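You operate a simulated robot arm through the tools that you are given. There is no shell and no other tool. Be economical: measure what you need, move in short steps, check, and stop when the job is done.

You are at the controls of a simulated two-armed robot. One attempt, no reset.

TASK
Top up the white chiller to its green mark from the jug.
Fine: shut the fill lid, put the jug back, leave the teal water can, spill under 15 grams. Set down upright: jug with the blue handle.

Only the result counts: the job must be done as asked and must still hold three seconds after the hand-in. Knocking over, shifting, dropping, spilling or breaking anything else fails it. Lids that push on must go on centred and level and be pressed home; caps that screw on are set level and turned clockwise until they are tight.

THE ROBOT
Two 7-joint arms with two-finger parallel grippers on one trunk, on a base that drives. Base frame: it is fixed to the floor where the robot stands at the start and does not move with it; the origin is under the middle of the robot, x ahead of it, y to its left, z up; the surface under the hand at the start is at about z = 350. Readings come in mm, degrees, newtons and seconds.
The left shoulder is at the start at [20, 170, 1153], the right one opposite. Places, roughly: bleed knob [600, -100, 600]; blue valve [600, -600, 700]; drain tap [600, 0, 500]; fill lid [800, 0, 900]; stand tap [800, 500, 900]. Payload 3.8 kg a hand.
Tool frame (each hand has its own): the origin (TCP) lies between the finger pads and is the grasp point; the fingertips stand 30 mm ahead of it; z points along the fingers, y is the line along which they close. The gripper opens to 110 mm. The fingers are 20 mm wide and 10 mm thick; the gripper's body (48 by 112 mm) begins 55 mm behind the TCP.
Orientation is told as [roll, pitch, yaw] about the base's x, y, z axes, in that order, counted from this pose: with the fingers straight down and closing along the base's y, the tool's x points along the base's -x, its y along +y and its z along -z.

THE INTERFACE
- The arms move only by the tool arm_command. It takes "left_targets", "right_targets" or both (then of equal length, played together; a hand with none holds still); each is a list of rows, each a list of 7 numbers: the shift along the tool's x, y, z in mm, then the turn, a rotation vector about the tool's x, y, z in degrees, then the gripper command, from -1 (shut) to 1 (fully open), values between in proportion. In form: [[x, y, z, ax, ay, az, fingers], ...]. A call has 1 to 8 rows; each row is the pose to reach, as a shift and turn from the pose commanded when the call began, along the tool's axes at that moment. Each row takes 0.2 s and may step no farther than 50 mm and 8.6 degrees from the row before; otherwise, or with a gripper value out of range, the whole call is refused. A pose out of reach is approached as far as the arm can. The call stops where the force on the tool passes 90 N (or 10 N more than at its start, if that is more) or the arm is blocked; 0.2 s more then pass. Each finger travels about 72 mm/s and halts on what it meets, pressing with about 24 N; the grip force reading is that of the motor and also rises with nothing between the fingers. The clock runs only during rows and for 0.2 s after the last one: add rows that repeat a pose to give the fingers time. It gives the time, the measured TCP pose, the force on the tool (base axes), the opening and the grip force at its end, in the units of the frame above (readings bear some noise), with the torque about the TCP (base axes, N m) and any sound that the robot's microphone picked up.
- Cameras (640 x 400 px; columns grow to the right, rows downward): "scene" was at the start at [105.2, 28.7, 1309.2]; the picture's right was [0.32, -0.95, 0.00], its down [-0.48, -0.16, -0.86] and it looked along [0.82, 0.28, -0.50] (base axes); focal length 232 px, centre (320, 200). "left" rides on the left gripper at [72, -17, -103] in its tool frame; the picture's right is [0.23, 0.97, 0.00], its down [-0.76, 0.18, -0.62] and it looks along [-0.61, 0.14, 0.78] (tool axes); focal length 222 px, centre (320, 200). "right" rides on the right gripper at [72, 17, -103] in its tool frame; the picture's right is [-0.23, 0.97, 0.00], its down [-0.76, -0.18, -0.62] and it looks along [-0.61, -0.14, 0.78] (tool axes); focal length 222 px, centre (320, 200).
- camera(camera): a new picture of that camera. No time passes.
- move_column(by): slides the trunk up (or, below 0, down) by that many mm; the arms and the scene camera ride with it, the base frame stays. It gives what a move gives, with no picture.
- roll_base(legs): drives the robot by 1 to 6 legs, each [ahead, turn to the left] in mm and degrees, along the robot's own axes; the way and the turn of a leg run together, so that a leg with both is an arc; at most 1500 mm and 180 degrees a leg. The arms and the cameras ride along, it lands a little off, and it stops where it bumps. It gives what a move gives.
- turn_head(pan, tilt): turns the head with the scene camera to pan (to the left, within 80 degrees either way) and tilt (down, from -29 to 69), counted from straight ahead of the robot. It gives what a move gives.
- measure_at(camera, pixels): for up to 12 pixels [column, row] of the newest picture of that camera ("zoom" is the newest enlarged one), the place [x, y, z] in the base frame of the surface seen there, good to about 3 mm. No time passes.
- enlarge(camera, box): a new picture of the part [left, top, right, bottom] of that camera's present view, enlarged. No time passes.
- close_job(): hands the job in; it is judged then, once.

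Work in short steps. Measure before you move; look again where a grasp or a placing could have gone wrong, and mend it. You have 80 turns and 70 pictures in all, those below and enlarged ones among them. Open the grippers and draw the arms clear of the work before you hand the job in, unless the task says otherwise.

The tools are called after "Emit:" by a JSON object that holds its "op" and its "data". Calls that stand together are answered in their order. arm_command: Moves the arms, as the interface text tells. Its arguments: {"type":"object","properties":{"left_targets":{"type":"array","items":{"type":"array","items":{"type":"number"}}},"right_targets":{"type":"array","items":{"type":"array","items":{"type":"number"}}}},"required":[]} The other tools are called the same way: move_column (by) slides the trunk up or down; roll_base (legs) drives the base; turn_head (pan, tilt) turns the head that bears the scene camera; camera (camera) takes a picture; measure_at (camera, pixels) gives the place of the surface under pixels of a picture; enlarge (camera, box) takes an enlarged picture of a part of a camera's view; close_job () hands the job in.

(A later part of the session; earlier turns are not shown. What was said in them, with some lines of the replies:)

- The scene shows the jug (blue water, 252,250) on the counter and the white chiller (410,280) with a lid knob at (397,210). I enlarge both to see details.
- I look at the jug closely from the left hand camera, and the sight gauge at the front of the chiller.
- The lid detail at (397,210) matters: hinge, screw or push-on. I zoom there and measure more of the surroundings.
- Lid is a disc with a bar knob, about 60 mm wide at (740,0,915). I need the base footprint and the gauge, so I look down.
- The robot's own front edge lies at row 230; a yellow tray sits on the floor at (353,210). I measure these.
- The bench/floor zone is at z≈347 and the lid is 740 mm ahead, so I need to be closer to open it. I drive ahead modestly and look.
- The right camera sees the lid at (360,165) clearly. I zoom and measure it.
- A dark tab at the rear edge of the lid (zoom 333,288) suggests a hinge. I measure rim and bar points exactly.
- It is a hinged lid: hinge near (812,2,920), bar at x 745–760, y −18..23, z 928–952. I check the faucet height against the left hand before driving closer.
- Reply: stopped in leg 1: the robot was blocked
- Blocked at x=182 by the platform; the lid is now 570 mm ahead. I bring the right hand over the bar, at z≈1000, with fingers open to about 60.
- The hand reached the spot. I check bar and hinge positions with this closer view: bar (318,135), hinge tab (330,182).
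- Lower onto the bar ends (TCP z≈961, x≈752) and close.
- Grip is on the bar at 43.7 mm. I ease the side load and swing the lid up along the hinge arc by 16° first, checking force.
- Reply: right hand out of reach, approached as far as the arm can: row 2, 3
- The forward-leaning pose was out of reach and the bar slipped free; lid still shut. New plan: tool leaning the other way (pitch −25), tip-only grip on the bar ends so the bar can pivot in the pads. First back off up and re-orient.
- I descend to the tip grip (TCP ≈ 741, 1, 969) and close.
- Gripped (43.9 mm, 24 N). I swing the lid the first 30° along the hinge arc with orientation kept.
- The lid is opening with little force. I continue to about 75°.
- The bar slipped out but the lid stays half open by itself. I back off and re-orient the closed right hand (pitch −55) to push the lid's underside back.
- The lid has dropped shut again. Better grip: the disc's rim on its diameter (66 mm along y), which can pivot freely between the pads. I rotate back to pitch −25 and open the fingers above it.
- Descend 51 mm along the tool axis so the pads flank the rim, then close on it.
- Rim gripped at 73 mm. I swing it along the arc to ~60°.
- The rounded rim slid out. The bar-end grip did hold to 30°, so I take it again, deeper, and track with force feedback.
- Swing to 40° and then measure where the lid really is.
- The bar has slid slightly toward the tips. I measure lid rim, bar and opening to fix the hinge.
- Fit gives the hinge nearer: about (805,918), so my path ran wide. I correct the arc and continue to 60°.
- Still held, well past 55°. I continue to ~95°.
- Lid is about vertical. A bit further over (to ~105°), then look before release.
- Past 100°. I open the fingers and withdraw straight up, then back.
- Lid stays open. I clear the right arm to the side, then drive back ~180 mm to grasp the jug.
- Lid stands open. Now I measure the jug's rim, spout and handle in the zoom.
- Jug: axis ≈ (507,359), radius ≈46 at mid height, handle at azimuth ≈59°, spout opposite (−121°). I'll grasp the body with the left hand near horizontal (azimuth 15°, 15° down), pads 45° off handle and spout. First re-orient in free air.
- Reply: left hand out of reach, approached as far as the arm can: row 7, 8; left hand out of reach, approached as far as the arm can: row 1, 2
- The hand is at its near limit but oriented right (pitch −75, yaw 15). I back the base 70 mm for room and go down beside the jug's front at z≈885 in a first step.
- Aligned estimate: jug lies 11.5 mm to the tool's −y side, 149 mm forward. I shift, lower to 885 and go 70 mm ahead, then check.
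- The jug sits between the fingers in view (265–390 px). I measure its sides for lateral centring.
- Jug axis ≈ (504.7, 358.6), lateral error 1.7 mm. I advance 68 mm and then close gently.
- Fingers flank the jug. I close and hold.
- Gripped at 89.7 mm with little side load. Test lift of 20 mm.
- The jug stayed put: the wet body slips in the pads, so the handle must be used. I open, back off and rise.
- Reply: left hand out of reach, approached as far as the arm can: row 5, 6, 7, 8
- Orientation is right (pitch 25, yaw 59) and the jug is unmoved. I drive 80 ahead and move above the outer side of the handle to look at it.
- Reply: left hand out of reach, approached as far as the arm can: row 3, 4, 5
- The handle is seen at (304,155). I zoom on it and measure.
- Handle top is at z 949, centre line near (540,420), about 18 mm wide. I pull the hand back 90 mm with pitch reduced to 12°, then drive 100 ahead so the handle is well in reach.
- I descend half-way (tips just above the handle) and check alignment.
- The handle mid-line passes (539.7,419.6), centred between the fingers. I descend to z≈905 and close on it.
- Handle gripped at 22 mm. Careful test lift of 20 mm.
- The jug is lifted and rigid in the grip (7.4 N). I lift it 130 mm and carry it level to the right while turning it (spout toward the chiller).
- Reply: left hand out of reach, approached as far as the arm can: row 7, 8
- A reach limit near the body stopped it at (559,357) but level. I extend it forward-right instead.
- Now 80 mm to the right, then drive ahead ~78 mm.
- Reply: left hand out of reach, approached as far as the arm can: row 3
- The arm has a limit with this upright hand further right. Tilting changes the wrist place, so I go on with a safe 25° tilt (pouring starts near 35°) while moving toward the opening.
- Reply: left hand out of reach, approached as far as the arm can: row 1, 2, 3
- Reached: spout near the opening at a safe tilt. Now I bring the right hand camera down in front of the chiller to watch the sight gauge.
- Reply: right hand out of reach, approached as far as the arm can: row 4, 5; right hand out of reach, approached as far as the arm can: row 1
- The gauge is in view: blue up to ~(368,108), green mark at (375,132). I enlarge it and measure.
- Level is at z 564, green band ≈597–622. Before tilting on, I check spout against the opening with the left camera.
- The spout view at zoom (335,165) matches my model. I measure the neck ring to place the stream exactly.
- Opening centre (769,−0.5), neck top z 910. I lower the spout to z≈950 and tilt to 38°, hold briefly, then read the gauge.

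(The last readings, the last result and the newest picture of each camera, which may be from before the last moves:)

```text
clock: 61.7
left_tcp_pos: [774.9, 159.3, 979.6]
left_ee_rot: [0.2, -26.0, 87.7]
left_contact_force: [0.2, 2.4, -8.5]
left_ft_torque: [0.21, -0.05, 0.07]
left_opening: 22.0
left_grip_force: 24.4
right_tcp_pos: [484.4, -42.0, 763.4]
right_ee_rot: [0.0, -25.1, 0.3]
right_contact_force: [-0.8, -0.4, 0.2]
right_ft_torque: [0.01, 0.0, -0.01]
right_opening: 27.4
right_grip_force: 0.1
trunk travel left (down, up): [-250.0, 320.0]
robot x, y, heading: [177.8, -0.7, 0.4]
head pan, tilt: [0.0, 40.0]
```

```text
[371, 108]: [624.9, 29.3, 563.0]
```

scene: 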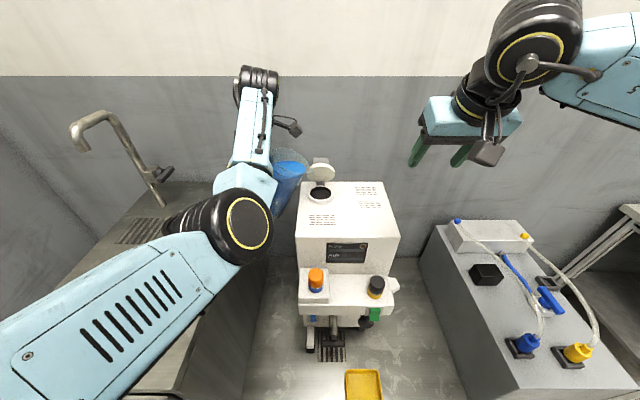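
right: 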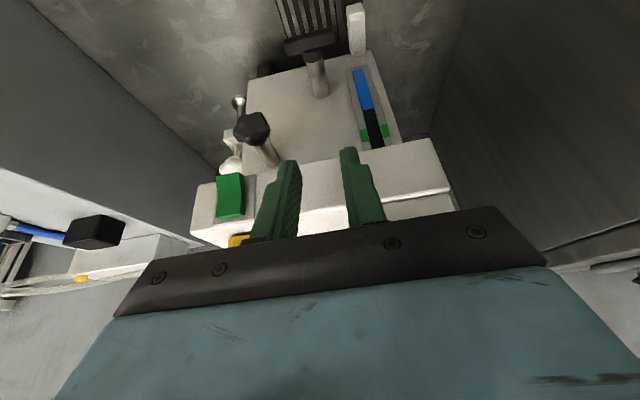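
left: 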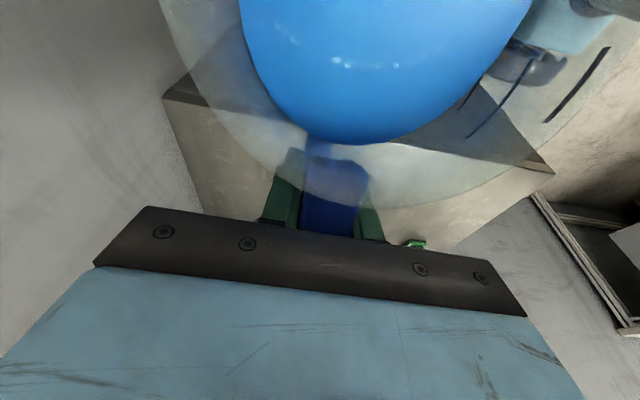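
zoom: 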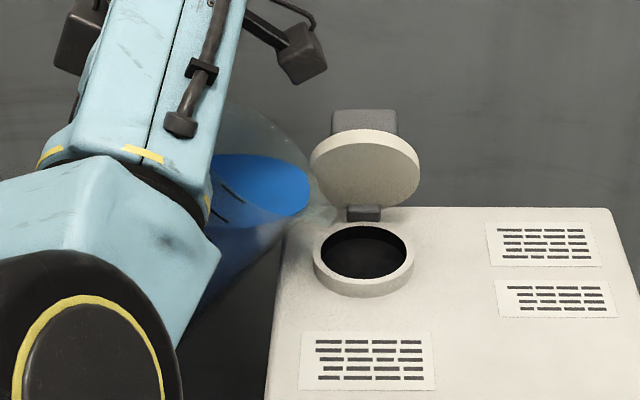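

Spout tip is over the near edge of the ring at about y≈12; I shift it 7 mm further in, raise slightly and tilt to 45°.

Emit:
{"op": "arm_command", "data": {"left_targets": [[-0.6, 0.5, -14, 0, -2, 0, -1], [-1.2, 1, -28.3, 0, -7, 0, -1], [-1.2, 1, -28.3, 0, -7, 0, -1], [-1.2, 1, -28.3, 0, -7, 0, -1]]}}

Emit:
{"op": "enlarge", "data": {"camera": "scene", "box": [250, 130, 370, 230]}}

Emit:
{"op": "enlarge", "data": {"camera": "right", "box": [330, 55, 410, 165]}}

```text
clock: 62.7
left_tcp_pos: [771.8, 148.4, 1004.7]
left_ee_rot: [0.2, -33.0, 87.7]
left_contact_force: [-0.4, 0.5, -8.3]
left_ft_torque: [0.14, -0.02, -0.04]
left_opening: 22.2
left_grip_force: 24.1
right_tcp_pos: [486.1, -42.4, 763.2]
right_ee_rot: [0.0, -25.0, 0.1]
right_contact_force: [-0.5, 0.2, 0.0]
right_ft_torque: [0.0, -0.02, 0.0]
right_opening: 27.5
right_grip_force: 0.0
trunk travel left (down, up): [-250.0, 320.0]
robot x, y, heading: [174.1, -2.4, 0.5]
head pan, tilt: [0.0, 40.0]
```

```text
4.00 times, centred on (310, 180) of scene
```

zoom: 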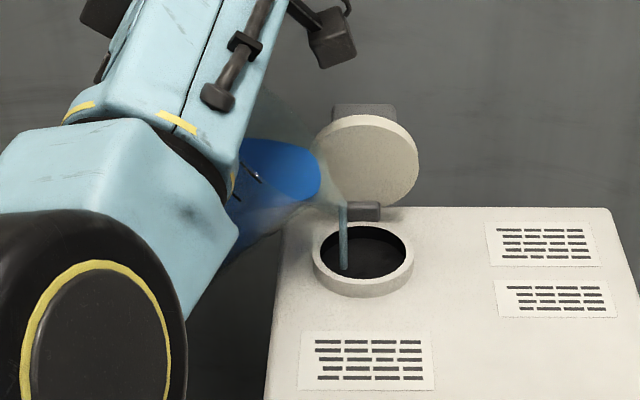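

```text
3.64 times, centred on (370, 110) of right
```

zoom: 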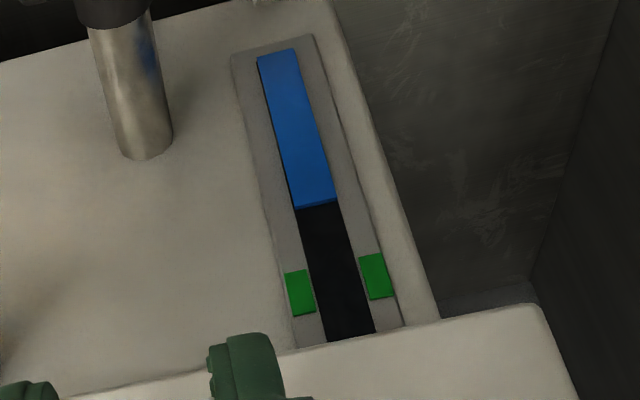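

The stream falls inside the opening and the gauge is starting to rise. I centre a little more and tilt to 50°.

Emit:
{"op": "arm_command", "data": {"left_targets": [[0.5, -0.7, -9.5, 0, -2.5, 0, -1], [0.9, -1.4, -18.8, 0, -5, 0, -1], [0.9, -1.4, -18.8, 0, -5, 0, -1], [0.9, -1.4, -18.8, 0, -5, 0, -1], [0.9, -1.4, -18.8, 0, -5, 0, -1]]}}

Emit:
{"op": "enlarge", "data": {"camera": "right", "box": [330, 55, 410, 165]}}

```text
clock: 63.9
left_tcp_pos: [774.4, 137.3, 1022.4]
left_ee_rot: [0.2, -38.0, 87.7]
left_contact_force: [-0.3, 1.6, -8.4]
left_ft_torque: [0.09, -0.02, -0.01]
left_opening: 22.2
left_grip_force: 24.5
right_tcp_pos: [485.5, -42.2, 762.9]
right_ee_rot: [0.0, -25.0, 0.2]
right_contact_force: [-0.9, -0.5, 0.5]
right_ft_torque: [0.03, 0.03, 0.0]
right_opening: 27.5
right_grip_force: 0.0
trunk travel left (down, up): [-250.0, 320.0]
robot x, y, heading: [178.8, -3.2, 0.2]
head pan, tilt: [0.0, 40.0]
```

```text
3.64 times, centred on (370, 110) of right
```

zoom: 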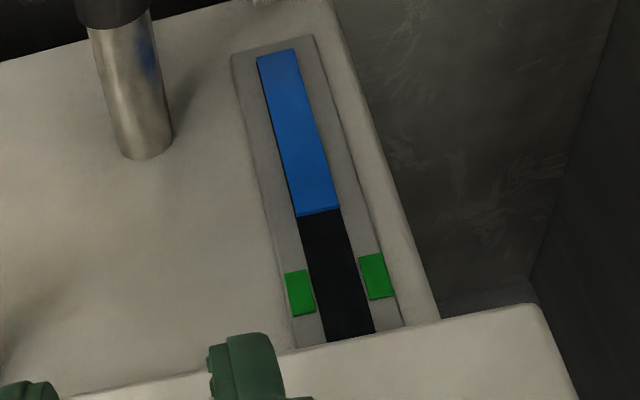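

Level rose to zoom row 213 (target ≈290). I tilt on to 58° slowly and hold.

Emit:
{"op": "arm_command", "data": {"left_targets": [[-1.3, 0.4, -5, 0, -2.7, 0, -1], [-2.7, 0.8, -10, 0, -5.4, 0, -1], [-4, 1.2, -15, 0, -8, 0, -1], [-4, 1.2, -15, 0, -8, 0, -1], [-4, 1.2, -15, 0, -8, 0, -1], [-4, 1.2, -15, 0, -8, 0, -1]]}}

Emit:
{"op": "enlarge", "data": {"camera": "right", "box": [330, 55, 410, 165]}}

Emit:
{"op": "enlarge", "data": {"camera": "scene", "box": [250, 130, 370, 230]}}

```text
clock: 65.3
left_tcp_pos: [771.3, 131.2, 1036.4]
left_ee_rot: [0.2, -46.0, 87.6]
left_contact_force: [-0.6, 0.1, -6.7]
left_ft_torque: [0.06, -0.01, 0.0]
left_opening: 21.9
left_grip_force: 24.1
right_tcp_pos: [485.7, -41.8, 762.8]
right_ee_rot: [0.0, -24.9, 0.3]
right_contact_force: [-0.4, 0.0, 0.3]
right_ft_torque: [-0.01, -0.02, 0.02]
right_opening: 27.6
right_grip_force: 0.0
trunk travel left (down, up): [-250.0, 320.0]
robot x, y, heading: [174.7, -2.3, -0.1]
head pan, tilt: [0.0, 40.0]
```

```text
3.64 times, centred on (370, 110) of right
```

zoom: 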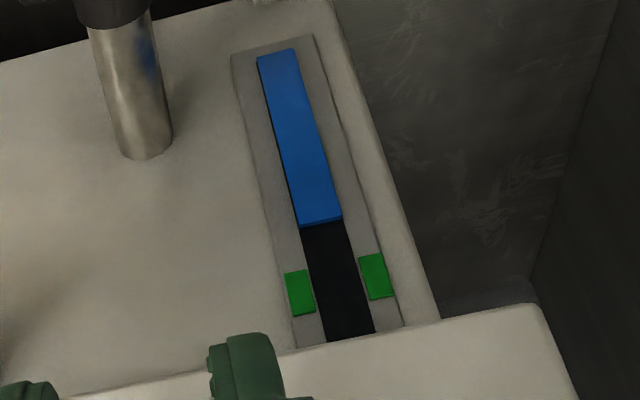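

```text
4.00 times, centred on (310, 180) of scene
```

zoom: 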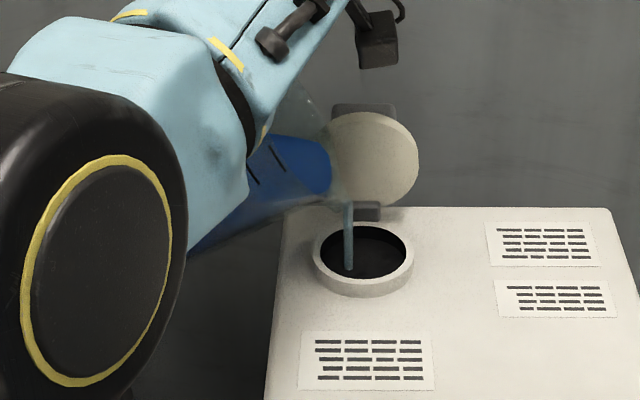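

Flow is steady and centred; level at row 223. I tilt to 66° and keep pouring.

Emit:
{"op": "arm_command", "data": {"left_targets": [[-1.5, -0.4, -7, 0, -2.7, 0, -1], [-3, -0.8, -14, 0, -5.4, 0, -1], [-4.4, -1.2, -20.8, 0, -8, 0, -1], [-4.4, -1.2, -20.8, 0, -8, 0, -1], [-4.4, -1.2, -20.8, 0, -8, 0, -1], [-4.4, -1.2, -20.8, 0, -8, 0, -1], [-4.4, -1.2, -20.8, 0, -8, 0, -1], [-4.4, -1.2, -20.8, 0, -8, 0, -1]]}}

Emit:
{"op": "enlarge", "data": {"camera": "right", "box": [330, 55, 410, 165]}}

```text
clock: 67.1
left_tcp_pos: [764.4, 122.2, 1053.9]
left_ee_rot: [0.2, -54.0, 87.6]
left_contact_force: [-0.4, -0.2, -6.3]
left_ft_torque: [-0.04, 0.01, -0.01]
left_opening: 21.6
left_grip_force: 24.0
left hand out of reach, approached as far as the arm can: row 2, 3, 4, 5, 6, 7, 8
right_tcp_pos: [485.7, -42.5, 762.9]
right_ee_rot: [0.0, -25.0, 0.2]
right_contact_force: [-0.3, -0.2, -0.4]
right_ft_torque: [0.04, 0.01, -0.01]
right_opening: 27.4
right_grip_force: 0.0
trunk travel left (down, up): [-250.0, 320.0]
robot x, y, heading: [175.8, -1.1, 0.2]
head pan, tilt: [0.0, 40.0]
```

```text
3.64 times, centred on (370, 110) of right
```

zoom: 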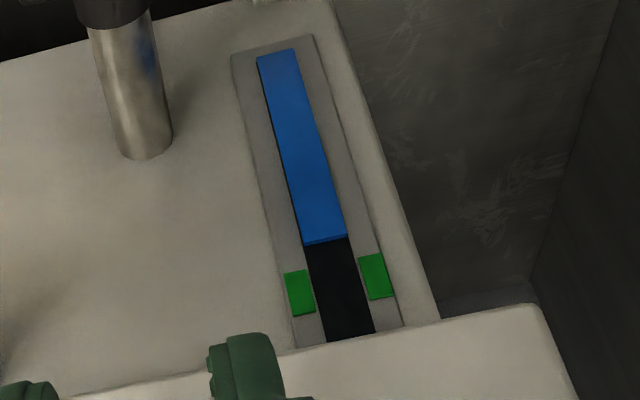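

Row 241 now, about 10 px/s; target ≈290. The spout is still well inside the ring (x≈760, y≈5). I hold for two stretches.

Emit:
{"op": "arm_command", "data": {"left_targets": [[0, 0, 0, 0, 0, 0, -1], [0, 0, 0, 0, 0, 0, -1], [0, 0, 0, 0, 0, 0, -1], [0, 0, 0, 0, 0, 0, -1], [0, 0, 0, 0, 0, 0, -1], [0, 0, 0, 0, 0, 0, -1], [0, 0, 0, 0, 0, 0, -1], [0, 0, 0, 0, 0, 0, -1]]}}

Emit:
{"op": "arm_command", "data": {"left_targets": [[0, 0, 0, 0, 0, 0, -1], [0, 0, 0, 0, 0, 0, -1], [0, 0, 0, 0, 0, 0, -1], [0, 0, 0, 0, 0, 0, -1], [0, 0, 0, 0, 0, 0, -1], [0, 0, 0, 0, 0, 0, -1]]}}

Emit:
{"op": "enlarge", "data": {"camera": "right", "box": [330, 55, 410, 165]}}

```text
clock: 68.9
left_tcp_pos: [762.4, 122.4, 1054.4]
left_ee_rot: [0.2, -54.0, 87.6]
left_contact_force: [-1.0, -0.3, -5.3]
left_ft_torque: [-0.04, 0.04, 0.03]
left_opening: 21.8
left_grip_force: 24.2
right_tcp_pos: [485.3, -41.0, 762.1]
right_ee_rot: [0.0, -25.0, 0.2]
right_contact_force: [-0.4, 0.0, -0.4]
right_ft_torque: [-0.01, -0.01, 0.01]
right_opening: 27.4
right_grip_force: 0.1
trunk travel left (down, up): [-250.0, 320.0]
robot x, y, heading: [175.8, -2.5, 0.3]
head pan, tilt: [0.0, 40.0]
```

```text
clock: 70.3
left_tcp_pos: [764.9, 123.1, 1054.1]
left_ee_rot: [0.2, -54.0, 87.6]
left_contact_force: [0.2, -0.7, -6.0]
left_ft_torque: [-0.06, 0.0, -0.03]
left_opening: 21.8
left_grip_force: 23.8
right_tcp_pos: [484.7, -40.9, 762.0]
right_ee_rot: [0.0, -25.0, 0.2]
right_contact_force: [-0.7, -0.1, 0.0]
right_ft_torque: [-0.02, -0.01, 0.02]
right_opening: 27.7
right_grip_force: 0.1
trunk travel left (down, up): [-250.0, 320.0]
robot x, y, heading: [176.9, -0.9, 0.1]
head pan, tilt: [0.0, 40.0]
```

```text
3.64 times, centred on (370, 110) of right
```

zoom: 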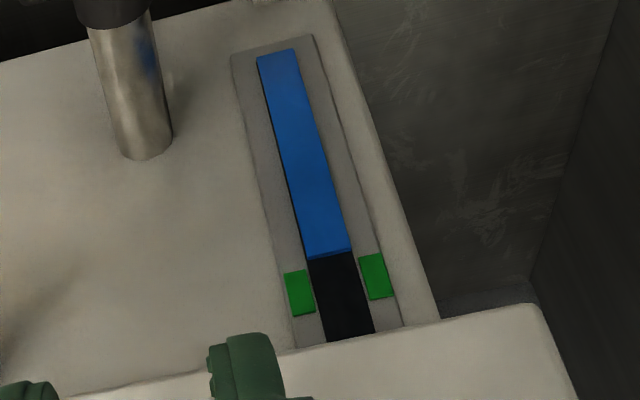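

The flow has tapered; level row ≈255, ten px short of the band and ~32 px short of its middle. I tilt to 75° with a slight yaw for reach, keeping the spout over the opening.

Emit:
{"op": "arm_command", "data": {"left_targets": [[-0.4, -6.3, -4.2, 2.56, -2.24, 1.57, -1], [-0.7, -12.5, -8.4, 5.12, -4.48, 3.14, -1], [-1, -18.8, -12.6, 7.68, -6.73, 4.71, -1], [-1.4, -25.1, -16.8, 10.24, -8.97, 6.28, -1], [-1.4, -25.1, -16.8, 10.24, -8.97, 6.28, -1], [-1.4, -25.1, -16.8, 10.24, -8.97, 6.28, -1]]}}

Emit:
{"op": "camera", "data": {"camera": "right"}}

```text
clock: 71.7
left_tcp_pos: [788.0, 110.2, 1064.5]
left_ee_rot: [0.3, -62.9, 75.5]
left_contact_force: [0.1, -0.6, -5.0]
left_ft_torque: [-0.05, 0.04, -0.01]
left_opening: 22.1
left_grip_force: 23.7
left hand out of reach, approached as far as the arm can: row 3
right_tcp_pos: [485.7, -41.1, 762.6]
right_ee_rot: [0.0, -25.0, 0.2]
right_contact_force: [0.0, -0.6, -0.4]
right_ft_torque: [0.01, 0.0, 0.01]
right_opening: 27.5
right_grip_force: 0.0
trunk travel left (down, up): [-250.0, 320.0]
robot x, y, heading: [174.0, -5.7, 0.6]
head pan, tilt: [0.0, 40.0]
```

```text
3 pictures are left
```

right: 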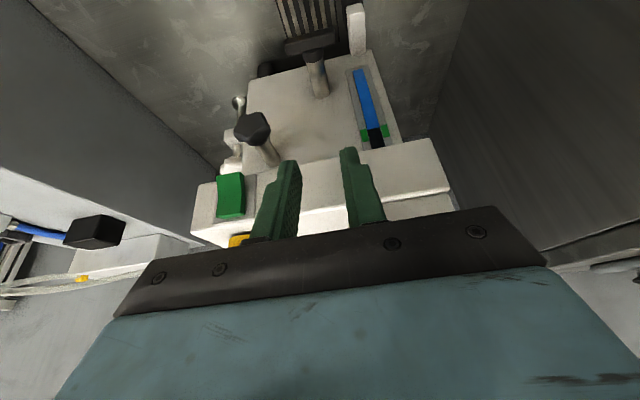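

Level has just entered the green band (full row ≈128; band ≈127–140). I pour about one second more, then tilt back to 50°.

Emit:
{"op": "arm_command", "data": {"left_targets": [[0, 0, 0, 0, 0, 0, -1], [0, 0, 0, 0, 0, 0, -1], [0, 0, 0, 0, 0, 0, -1], [0, 0, 0, 0, 0, 0, -1], [0, 0, 0, 0, 0, 0, -1], [5.3, -1.2, 19.5, 0, 8.5, 0, -1], [15.2, -1.1, 39.6, 0, 17, 0, -1], [26.4, -1.3, 57.3, 0, 25.5, 0, -1]]}}

Emit:
{"op": "enlarge", "data": {"camera": "right", "box": [330, 55, 410, 165]}}

```text
clock: 73.5
left_tcp_pos: [799.1, 148.0, 1015.8]
left_ee_rot: [0.3, -37.4, 75.7]
left_contact_force: [0.0, 0.1, -4.5]
left_ft_torque: [0.04, 0.0, 0.02]
left_opening: 21.9
left_grip_force: 24.0
right_tcp_pos: [485.1, -41.1, 762.9]
right_ee_rot: [0.0, -25.0, 0.2]
right_contact_force: [0.7, -0.4, 0.4]
right_ft_torque: [0.03, -0.01, -0.04]
right_opening: 27.7
right_grip_force: 0.0
trunk travel left (down, up): [-250.0, 320.0]
robot x, y, heading: [177.3, -5.4, 0.3]
head pan, tilt: [0.0, 40.0]
```

```text
3.64 times, centred on (370, 110) of right
```

zoom: 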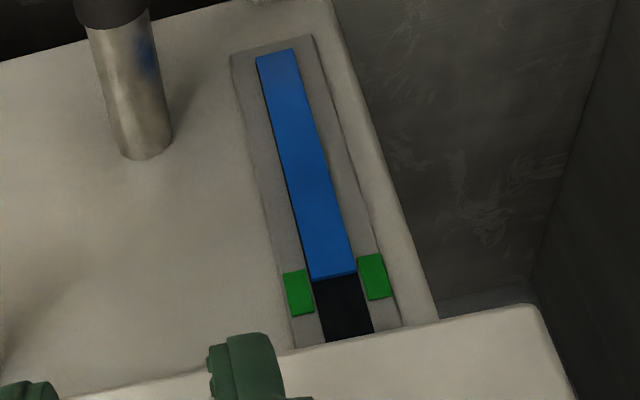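

Level now sits inside the green band (row 276–282, band 262–306 at the column). I bring the jug upright while moving left and up.

Emit:
{"op": "arm_command", "data": {"left_targets": [[-15.3, 9.4, 3.7, 0, 7.06, 0, -1], [-30.5, 18.9, 7.5, 0, 14.1, 0, -1], [-45.8, 28.3, 11.2, 0, 21.2, 0, -1], [-61, 37.7, 15, 0, 28.2, 0, -1], [-76.3, 47.1, 18.7, 0, 35.3, 0, -1], [-91.5, 56.6, 22.5, 0, 42.4, 0, -1], [-106.8, 66, 26.2, 0, 49.4, 0, -1]]}}

Emit:
{"op": "roll_base", "data": {"legs": [[-40, 0], [-40, 0]]}}

```text
clock: 75.1
left_tcp_pos: [759.7, 259.8, 1059.7]
left_ee_rot: [0.0, 12.0, 75.9]
left_contact_force: [-0.4, -0.2, -4.3]
left_ft_torque: [0.23, -0.07, 0.0]
left_opening: 22.2
left_grip_force: 24.1
right_tcp_pos: [485.8, -41.1, 763.2]
right_ee_rot: [0.0, -24.9, 0.2]
right_contact_force: [0.6, -0.5, 0.9]
right_ft_torque: [-0.02, -0.01, -0.01]
right_opening: 27.6
right_grip_force: 0.0
trunk travel left (down, up): [-250.0, 320.0]
robot x, y, heading: [177.2, -0.8, 0.3]
head pan, tilt: [0.0, 40.0]
```

```text
clock: 76.4
left_tcp_pos: [679.8, 259.0, 1061.1]
left_ee_rot: [0.1, 11.9, 75.8]
left_contact_force: [-0.6, 0.0, -3.9]
left_ft_torque: [0.25, -0.05, -0.01]
left_opening: 21.9
left_grip_force: 23.8
right_tcp_pos: [405.2, -42.4, 763.7]
right_ee_rot: [0.0, -25.1, 0.1]
right_contact_force: [-0.8, 0.7, 0.8]
right_ft_torque: [-0.01, -0.04, -0.01]
right_opening: 27.7
right_grip_force: 0.1
trunk travel left (down, up): [-250.0, 320.0]
robot x, y, heading: [97.1, -2.9, 0.1]
head pan, tilt: [0.0, 40.0]
```

Now I carry it back over its place at (540,420) with yaw 59 in a level move.

Emit:
{"op": "arm_command", "data": {"left_targets": [[-17, 25, -3.6, -0.49, 0, 2.31, -1], [-34, 49.9, -7.3, -0.98, 0, 4.61, -1], [-51, 74.9, -10.9, -1.47, 0, 6.92, -1], [-68.1, 99.8, -14.5, -1.96, 0, 9.22, -1], [-85.1, 124.8, -18.1, -2.45, 0, 11.53, -1], [-102.1, 149.7, -21.8, -2.94, 0, 13.83, -1], [-119.1, 174.7, -25.4, -3.43, 0, 16.14, -1]]}}

```text
clock: 78.0
left_tcp_pos: [541.7, 420.4, 1061.4]
left_ee_rot: [0.1, 12.0, 59.3]
left_contact_force: [-0.6, 0.4, -4.3]
left_ft_torque: [0.21, -0.17, 0.0]
left_opening: 22.3
left_grip_force: 24.4
right_tcp_pos: [405.7, -42.2, 764.0]
right_ee_rot: [0.0, -25.0, 0.3]
right_contact_force: [-0.4, -0.5, 1.3]
right_ft_torque: [0.01, 0.02, -0.03]
right_opening: 27.4
right_grip_force: 0.0
trunk travel left (down, up): [-250.0, 320.0]
robot x, y, heading: [100.3, -3.0, 0.3]
head pan, tilt: [0.0, 40.0]
```

Directly above the original spot. I lower it 150 mm and then the last millimetres.

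Emit:
{"op": "arm_command", "data": {"left_targets": [[-7.8, 0, 36.7, 0, 0, 0, -1], [-15.6, 0, 73.4, 0, 0, 0, -1], [-23.4, 0, 110, 0, 0, 0, -1], [-30, 0, 140.8, 0, 0, 0, -1], [-31.6, 0, 148.7, 0, 0, 0, -1], [-32.4, 0, 152.6, 0, 0, 0, -1]]}}

```text
clock: 79.4
left_tcp_pos: [541.5, 418.2, 906.9]
left_ee_rot: [0.1, 11.9, 59.3]
left_contact_force: [0.9, 1.1, 3.1]
left_ft_torque: [-0.44, 0.27, 0.05]
left_opening: 22.0
left_grip_force: 24.6
right_tcp_pos: [405.3, -42.3, 763.7]
right_ee_rot: [0.1, -24.9, 0.2]
right_contact_force: [0.0, -0.4, 0.0]
right_ft_torque: [0.01, -0.01, 0.0]
right_opening: 27.4
right_grip_force: 0.0
trunk travel left (down, up): [-250.0, 320.0]
robot x, y, heading: [96.4, -3.6, 0.7]
head pan, tilt: [0.0, 40.0]
```

Contact felt (+3 N): the jug stands. I open and withdraw along the tool axis.

Emit:
{"op": "arm_command", "data": {"left_targets": [[0, 0, 0, 0, 0, 0, -0.4], [0, 0, 0, 0, 0, 0, 0.0], [0, 0, 0, 0, 0, 0, 0.1], [0, 0, -40, 0, 0, 0, 0.1], [0, 0, -85, 0, 0, 0, 0.1], [0, 0, -130, 0, 0, 0, 0.1], [0, 0, -170, 0, 0, 0, 0.1]]}}

Emit:
{"op": "camera", "data": {"camera": "left"}}

```text
clock: 81.0
left_tcp_pos: [556.8, 451.9, 1073.7]
left_ee_rot: [0.2, 12.0, 59.3]
left_contact_force: [-0.3, -0.1, -0.2]
left_ft_torque: [0.01, 0.0, -0.03]
left_opening: 60.7
left_grip_force: 0.1
right_tcp_pos: [404.5, -42.5, 762.7]
right_ee_rot: [0.1, -25.0, 0.1]
right_contact_force: [0.4, 0.3, 0.2]
right_ft_torque: [0.01, -0.01, -0.02]
right_opening: 27.7
right_grip_force: 0.0
trunk travel left (down, up): [-250.0, 320.0]
robot x, y, heading: [97.2, -0.8, 0.3]
head pan, tilt: [0.0, 40.0]
```

```text
1 pictures are left
```

left: 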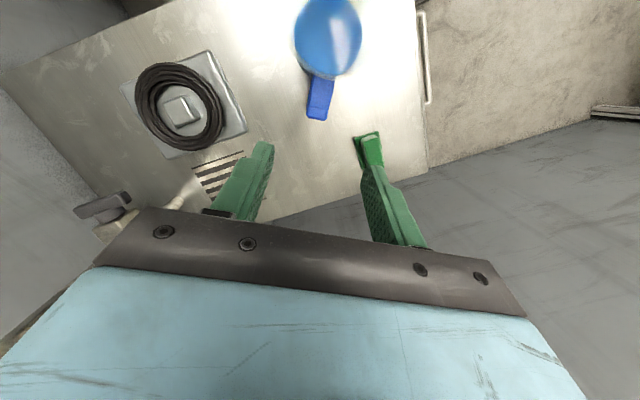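

The jug stands upright at its place. Now the lid: I draw the left hand back from the faucet, and use the last scene picture to measure the open lid (disc ≈(320,173), bar ≈(319,160)).

Emit:
{"op": "measure_at", "data": {"camera": "scene", "pixels": [[320, 166], [320, 170], [320, 175], [320, 180], [319, 160], [319, 158], [312, 173], [332, 173], [326, 166], [319, 187]]}}

Emit:
{"op": "arm_command", "data": {"left_targets": [[25, 5, -20, 0, 0, 0, 0.1], [50, 10, -40, 0, 0, 0, 0.1], [76, 16, -60, 0, 0, 0, 0.1], [101, 21, -80, 0, 0, 0, 0.1]]}}

```text
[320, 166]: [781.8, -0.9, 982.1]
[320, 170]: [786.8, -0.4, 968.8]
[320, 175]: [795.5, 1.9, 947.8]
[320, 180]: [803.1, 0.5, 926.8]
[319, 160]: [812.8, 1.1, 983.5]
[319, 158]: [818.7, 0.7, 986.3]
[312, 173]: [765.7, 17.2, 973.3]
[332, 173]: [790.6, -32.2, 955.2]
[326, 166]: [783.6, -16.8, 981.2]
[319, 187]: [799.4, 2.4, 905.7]
```

```text
clock: 82.0
left_tcp_pos: [495.7, 388.5, 1169.6]
left_ee_rot: [0.2, 12.0, 59.3]
left_contact_force: [0.8, 0.4, -0.2]
left_ft_torque: [0.0, -0.02, -0.01]
left_opening: 60.3
left_grip_force: 0.1
right_tcp_pos: [404.6, -41.5, 763.5]
right_ee_rot: [0.1, -25.1, 0.1]
right_contact_force: [-0.7, 0.6, -0.1]
right_ft_torque: [-0.03, 0.0, 0.0]
right_opening: 27.3
right_grip_force: 0.1
trunk travel left (down, up): [-250.0, 320.0]
robot x, y, heading: [99.2, -5.2, 0.5]
head pan, tilt: [0.0, 40.0]
```

The lid actually stands at about 70° (upper edge x≈782, bar back ≈(819,986)). I raise the right hand, close its fingers, and drive ahead to come over and behind it.

Emit:
{"op": "arm_command", "data": {"right_targets": [[-31.1, -2.7, -34.5, 0, 0, 0, -1], [-62.2, -5.4, -69, 0, 0, 0, -1], [-93.3, -8.1, -103.5, 0, 0, 0, -1], [-124.4, -10.9, -138, 0, 0, 0, -1], [-155.5, -13.6, -172.6, 0, 0, 0, -1], [-186.6, -16.3, -207, 0, 0, 0, -1], [-217.7, -19, -241.6, 0, 0, 0, -1]]}}

Emit:
{"op": "roll_base", "data": {"legs": [[79, 0]]}}

```text
clock: 83.6
left_tcp_pos: [496.7, 390.2, 1170.3]
left_ee_rot: [0.2, 12.1, 59.3]
left_contact_force: [-0.5, -0.1, 0.0]
left_ft_torque: [0.02, 0.01, 0.01]
left_opening: 60.5
left_grip_force: 0.1
right_tcp_pos: [500.2, -64.4, 1074.4]
right_ee_rot: [0.0, -25.0, 0.3]
right_contact_force: [0.6, 0.7, 0.0]
right_ft_torque: [-0.02, 0.01, 0.0]
right_opening: 0.0
right_grip_force: 24.7
trunk travel left (down, up): [-250.0, 320.0]
robot x, y, heading: [97.6, -3.8, 0.3]
head pan, tilt: [0.0, 40.0]
```

```text
clock: 84.7
left_tcp_pos: [577.3, 391.1, 1169.4]
left_ee_rot: [0.2, 12.1, 59.4]
left_contact_force: [0.5, 0.0, 0.4]
left_ft_torque: [0.01, 0.05, -0.03]
left_opening: 60.5
left_grip_force: 0.1
right_tcp_pos: [578.3, -62.5, 1073.0]
right_ee_rot: [0.0, -25.1, 0.2]
right_contact_force: [0.0, -0.4, 0.0]
right_ft_torque: [0.01, -0.01, -0.01]
right_opening: 0.0
right_grip_force: 24.5
trunk travel left (down, up): [-250.0, 320.0]
robot x, y, heading: [176.8, 0.1, 0.5]
head pan, tilt: [0.0, 40.0]
```

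I move over the lid and lower the closed fingers behind it (tip ≈ (850,1,972)).

Emit:
{"op": "arm_command", "data": {"right_targets": [[-38.8, 10.6, 19.1, 0, 0, 0, -1], [-77.7, 21.2, 38.1, 0, 0, 0, -1], [-116.5, 31.8, 57.2, 0, 0, 0, -1], [-155.3, 42.3, 76.3, 0, 0, 0, -1], [-194.2, 52.9, 95.3, 0, 0, 0, -1], [-233, 63.5, 114.4, 0, 0, 0, -1], [-218, 63.5, 146, 0, 0, 0, -1], [-203.4, 63.5, 177.8, 0, 0, 0, -1]]}}

```text
clock: 86.5
left_tcp_pos: [572.7, 392.0, 1172.6]
left_ee_rot: [0.1, 12.0, 59.4]
left_contact_force: [0.0, 0.6, 1.2]
left_ft_torque: [0.01, 0.03, -0.03]
left_opening: 60.3
left_grip_force: 0.1
right_tcp_pos: [841.0, 1.9, 1012.7]
right_ee_rot: [0.2, -26.8, 0.0]
right_contact_force: [17.0, 0.8, 51.7]
right_ft_torque: [0.06, -0.72, 0.34]
right_opening: 0.0
right_grip_force: 24.0
trunk travel left (down, up): [-250.0, 320.0]
robot x, y, heading: [176.7, -0.4, 0.5]
head pan, tilt: [0.0, 40.0]
```

A 52 N upward force: I'm on top of something, so the lid stands further back than thought. I lift 35 mm at once and spend the last picture on it.

Emit:
{"op": "arm_command", "data": {"right_targets": [[-7, 0, -16, 0, 0, 0, -1], [-21, 0, -45, 0, 0, 0, -1]]}}

Emit:
{"op": "camera", "data": {"camera": "scene"}}

```text
clock: 87.1
left_tcp_pos: [574.6, 390.7, 1169.8]
left_ee_rot: [0.0, 12.0, 59.5]
left_contact_force: [0.4, -0.8, -0.4]
left_ft_torque: [0.01, -0.04, 0.0]
left_opening: 60.4
left_grip_force: 0.1
right_tcp_pos: [836.0, 4.3, 1047.4]
right_ee_rot: [0.0, -24.8, 0.5]
right_contact_force: [0.3, -0.1, -0.1]
right_ft_torque: [0.02, 0.01, 0.02]
right_opening: 0.1
right_grip_force: 24.1
trunk travel left (down, up): [-250.0, 320.0]
robot x, y, heading: [175.5, -2.7, 0.3]
head pan, tilt: [0.0, 40.0]
```

```text
0 pictures are left
```

scene: 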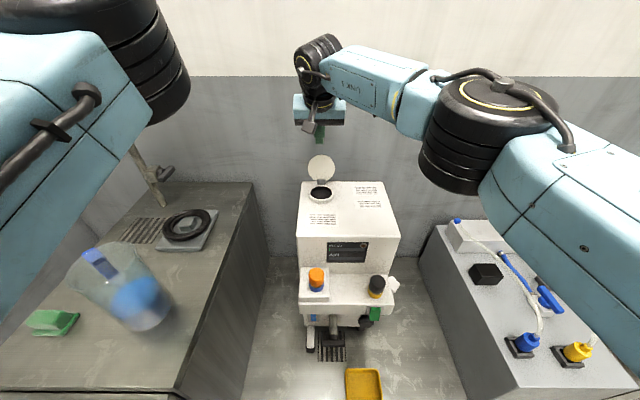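

The lid is at (320,167) and the finger tip at (319,138). I measure both in this picture.

Emit:
{"op": "measure_at", "data": {"camera": "scene", "pixels": [[321, 157], [321, 163], [321, 170], [321, 178], [319, 183], [309, 168], [333, 168], [319, 140], [321, 153], [138, 310], [100, 262]]}}

```text
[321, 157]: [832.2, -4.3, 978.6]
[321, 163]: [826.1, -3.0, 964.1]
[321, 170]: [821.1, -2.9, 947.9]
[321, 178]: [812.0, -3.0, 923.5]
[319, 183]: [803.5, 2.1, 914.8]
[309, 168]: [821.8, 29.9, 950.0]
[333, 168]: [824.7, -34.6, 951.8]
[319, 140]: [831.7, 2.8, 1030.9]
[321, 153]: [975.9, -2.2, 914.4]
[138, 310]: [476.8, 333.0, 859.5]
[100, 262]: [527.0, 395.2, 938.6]
```

Lid leans back at ~110° (edge ≈(834,984)). I'll straddle the bar with fingers 54 mm apart and pull the disc forward from behind. First open and lower to tip z≈960.

Emit:
{"op": "arm_command", "data": {"right_targets": [[-3, -5, 1, 0, 0, 0, 0.0], [-3, -5, 1, 0, 0, 0, 0.0], [-3, -5, 1, 0, 0, 0, 0.0], [9, -5, 28, 0, 0, 0, 0.0], [22, -5, 55.8, 0, 0, 0, 0.0]]}}

```text
clock: 88.3
left_tcp_pos: [575.4, 391.6, 1172.0]
left_ee_rot: [0.1, 11.9, 59.4]
left_contact_force: [0.7, 0.2, 0.2]
left_ft_torque: [0.01, 0.01, 0.04]
left_opening: 60.2
left_grip_force: 0.1
right_tcp_pos: [843.2, -3.3, 990.0]
right_ee_rot: [0.1, -25.0, 0.2]
right_contact_force: [0.8, 0.8, 1.6]
right_ft_torque: [-0.06, 0.12, -0.02]
right_opening: 55.4
right_grip_force: 0.2
trunk travel left (down, up): [-250.0, 320.0]
robot x, y, heading: [176.1, -3.2, 0.5]
head pan, tilt: [0.0, 40.0]
```

Clear behind the lid. I pull it forward and down along its arc to about 15° open.

Emit:
{"op": "arm_command", "data": {"right_targets": [[12.7, 1.5, -7, 0, 0, 0, 0.0], [25.4, 1.5, -14.1, 0, 0, 0, 0.0], [39.1, 1.5, -24.9, 0, 0, 0, 0.0], [55.4, 1.5, -30.3, 0, 0, 0, 0.0], [71.9, 1.5, -30.3, 0, 0, 0, 0.0], [83.9, 1.5, -25.9, 0, 0, 0, 0.0]]}}

```text
clock: 89.7
left_tcp_pos: [575.6, 391.2, 1171.1]
left_ee_rot: [0.1, 11.9, 59.4]
left_contact_force: [0.1, 0.0, -0.3]
left_ft_torque: [-0.04, 0.0, -0.02]
left_opening: 60.5
left_grip_force: 0.0
right_tcp_pos: [754.0, -1.7, 976.4]
right_ee_rot: [-0.1, -25.0, 0.2]
right_contact_force: [-0.5, 0.1, 0.1]
right_ft_torque: [0.0, 0.01, -0.01]
right_opening: 55.0
right_grip_force: 0.1
trunk travel left (down, up): [-250.0, 320.0]
robot x, y, heading: [173.1, -2.9, 0.5]
head pan, tilt: [0.0, 40.0]
```

I press down on the disc beside the bar; contact is expected near TCP z≈957 if the lid is shut.

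Emit:
{"op": "arm_command", "data": {"right_targets": [[8, 0, 8, 0, 0, 0, 0.0], [13, 0, 12, 0, 0, 0, 0.0], [15.2, 0, 16.1, 0, 0, 0, 0.0], [17, 0, 20, 0, 0, 0, 0.0], [17, 0, 20, 0, 0, 0, 0.0]]}}

```text
clock: 90.9
left_tcp_pos: [572.6, 389.6, 1173.4]
left_ee_rot: [0.0, 11.9, 59.2]
left_contact_force: [0.0, -0.4, 0.3]
left_ft_torque: [-0.02, 0.0, 0.03]
left_opening: 60.6
left_grip_force: 0.0
right_tcp_pos: [745.9, -1.1, 956.8]
right_ee_rot: [0.1, -25.5, 0.2]
right_contact_force: [-1.4, -2.1, 27.0]
right_ft_torque: [-0.88, -0.08, 0.1]
right_opening: 56.1
right_grip_force: 1.0
trunk travel left (down, up): [-250.0, 320.0]
robot x, y, heading: [175.9, -3.8, 0.6]
head pan, tilt: [0.0, 40.0]
```

Firm stop at 27 N with tips at z≈927: the lid is shut. One last slight press, then lift off and draw the right arm back.

Emit:
{"op": "arm_command", "data": {"right_targets": [[1, 0, 2.3, 0, 0, 0, 0.0], [-15, 0, -33, 0, 0, 0, 0.0], [-33, 0, -70, 0, 0, 0, 0.0], [-51, 0, -109, 0, 0, 0, 0.0], [-15, -20, -126, 0, 0, 0, 0.3], [21, -40, -143, 0, 0, 0, 0.6], [58, -60, -159, 0, 0, 0, 1]]}}

Emit:
{"op": "roll_base", "data": {"legs": [[-150, 0]]}}

```text
clock: 92.5
left_tcp_pos: [574.8, 389.7, 1170.1]
left_ee_rot: [0.2, 11.9, 59.4]
left_contact_force: [0.3, 0.4, -0.1]
left_ft_torque: [0.02, 0.01, 0.0]
left_opening: 60.7
left_grip_force: 0.0
right_tcp_pos: [623.7, -64.6, 1069.5]
right_ee_rot: [0.2, -25.1, 0.1]
right_contact_force: [-1.2, 0.0, 0.4]
right_ft_torque: [0.02, 0.01, 0.0]
right_opening: 110.1
right_grip_force: 0.0
trunk travel left (down, up): [-250.0, 320.0]
robot x, y, heading: [177.5, -0.8, 0.4]
head pan, tilt: [0.0, 40.0]
```

```text
clock: 93.8
left_tcp_pos: [426.7, 390.0, 1170.7]
left_ee_rot: [0.1, 11.9, 59.3]
left_contact_force: [-1.1, 0.0, -0.1]
left_ft_torque: [-0.01, 0.01, 0.0]
left_opening: 60.6
left_grip_force: 0.1
right_tcp_pos: [475.1, -64.5, 1070.4]
right_ee_rot: [-0.1, -25.1, 0.3]
right_contact_force: [-0.5, -0.3, -0.1]
right_ft_torque: [0.0, -0.01, -0.06]
right_opening: 109.9
right_grip_force: 0.1
trunk travel left (down, up): [-250.0, 320.0]
robot x, y, heading: [27.2, -6.0, 0.4]
head pan, tilt: [0.0, 40.0]
5 turns are left
```

The level is in the green band, the jug is back upright, the lid is shut and the arms are clear. I hand the job in.

Emit:
{"op": "close_job", "data": {}}

```text
The job is handed in.
```

I topped up the white chiller from the jug into its green band, shut the fill lid and set the jug back upright in its place.

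- **Water level:** the last gauge picture shows it inside the band, a little below the middle.
- **Lid:** I had no pictures left by then, so I judged it shut by feel. Pressing down met a firm stop at 27 N, at the closed height.
- **Spill:** the stream looked to be inside the opening both times I pictured it. I had no picture of the stream in the last and steepest part of the pour, and I did not measure any spill.
- **Other items:** I never saw the teal water can in any picture. I touched nothing but the jug and the lid that I know of.
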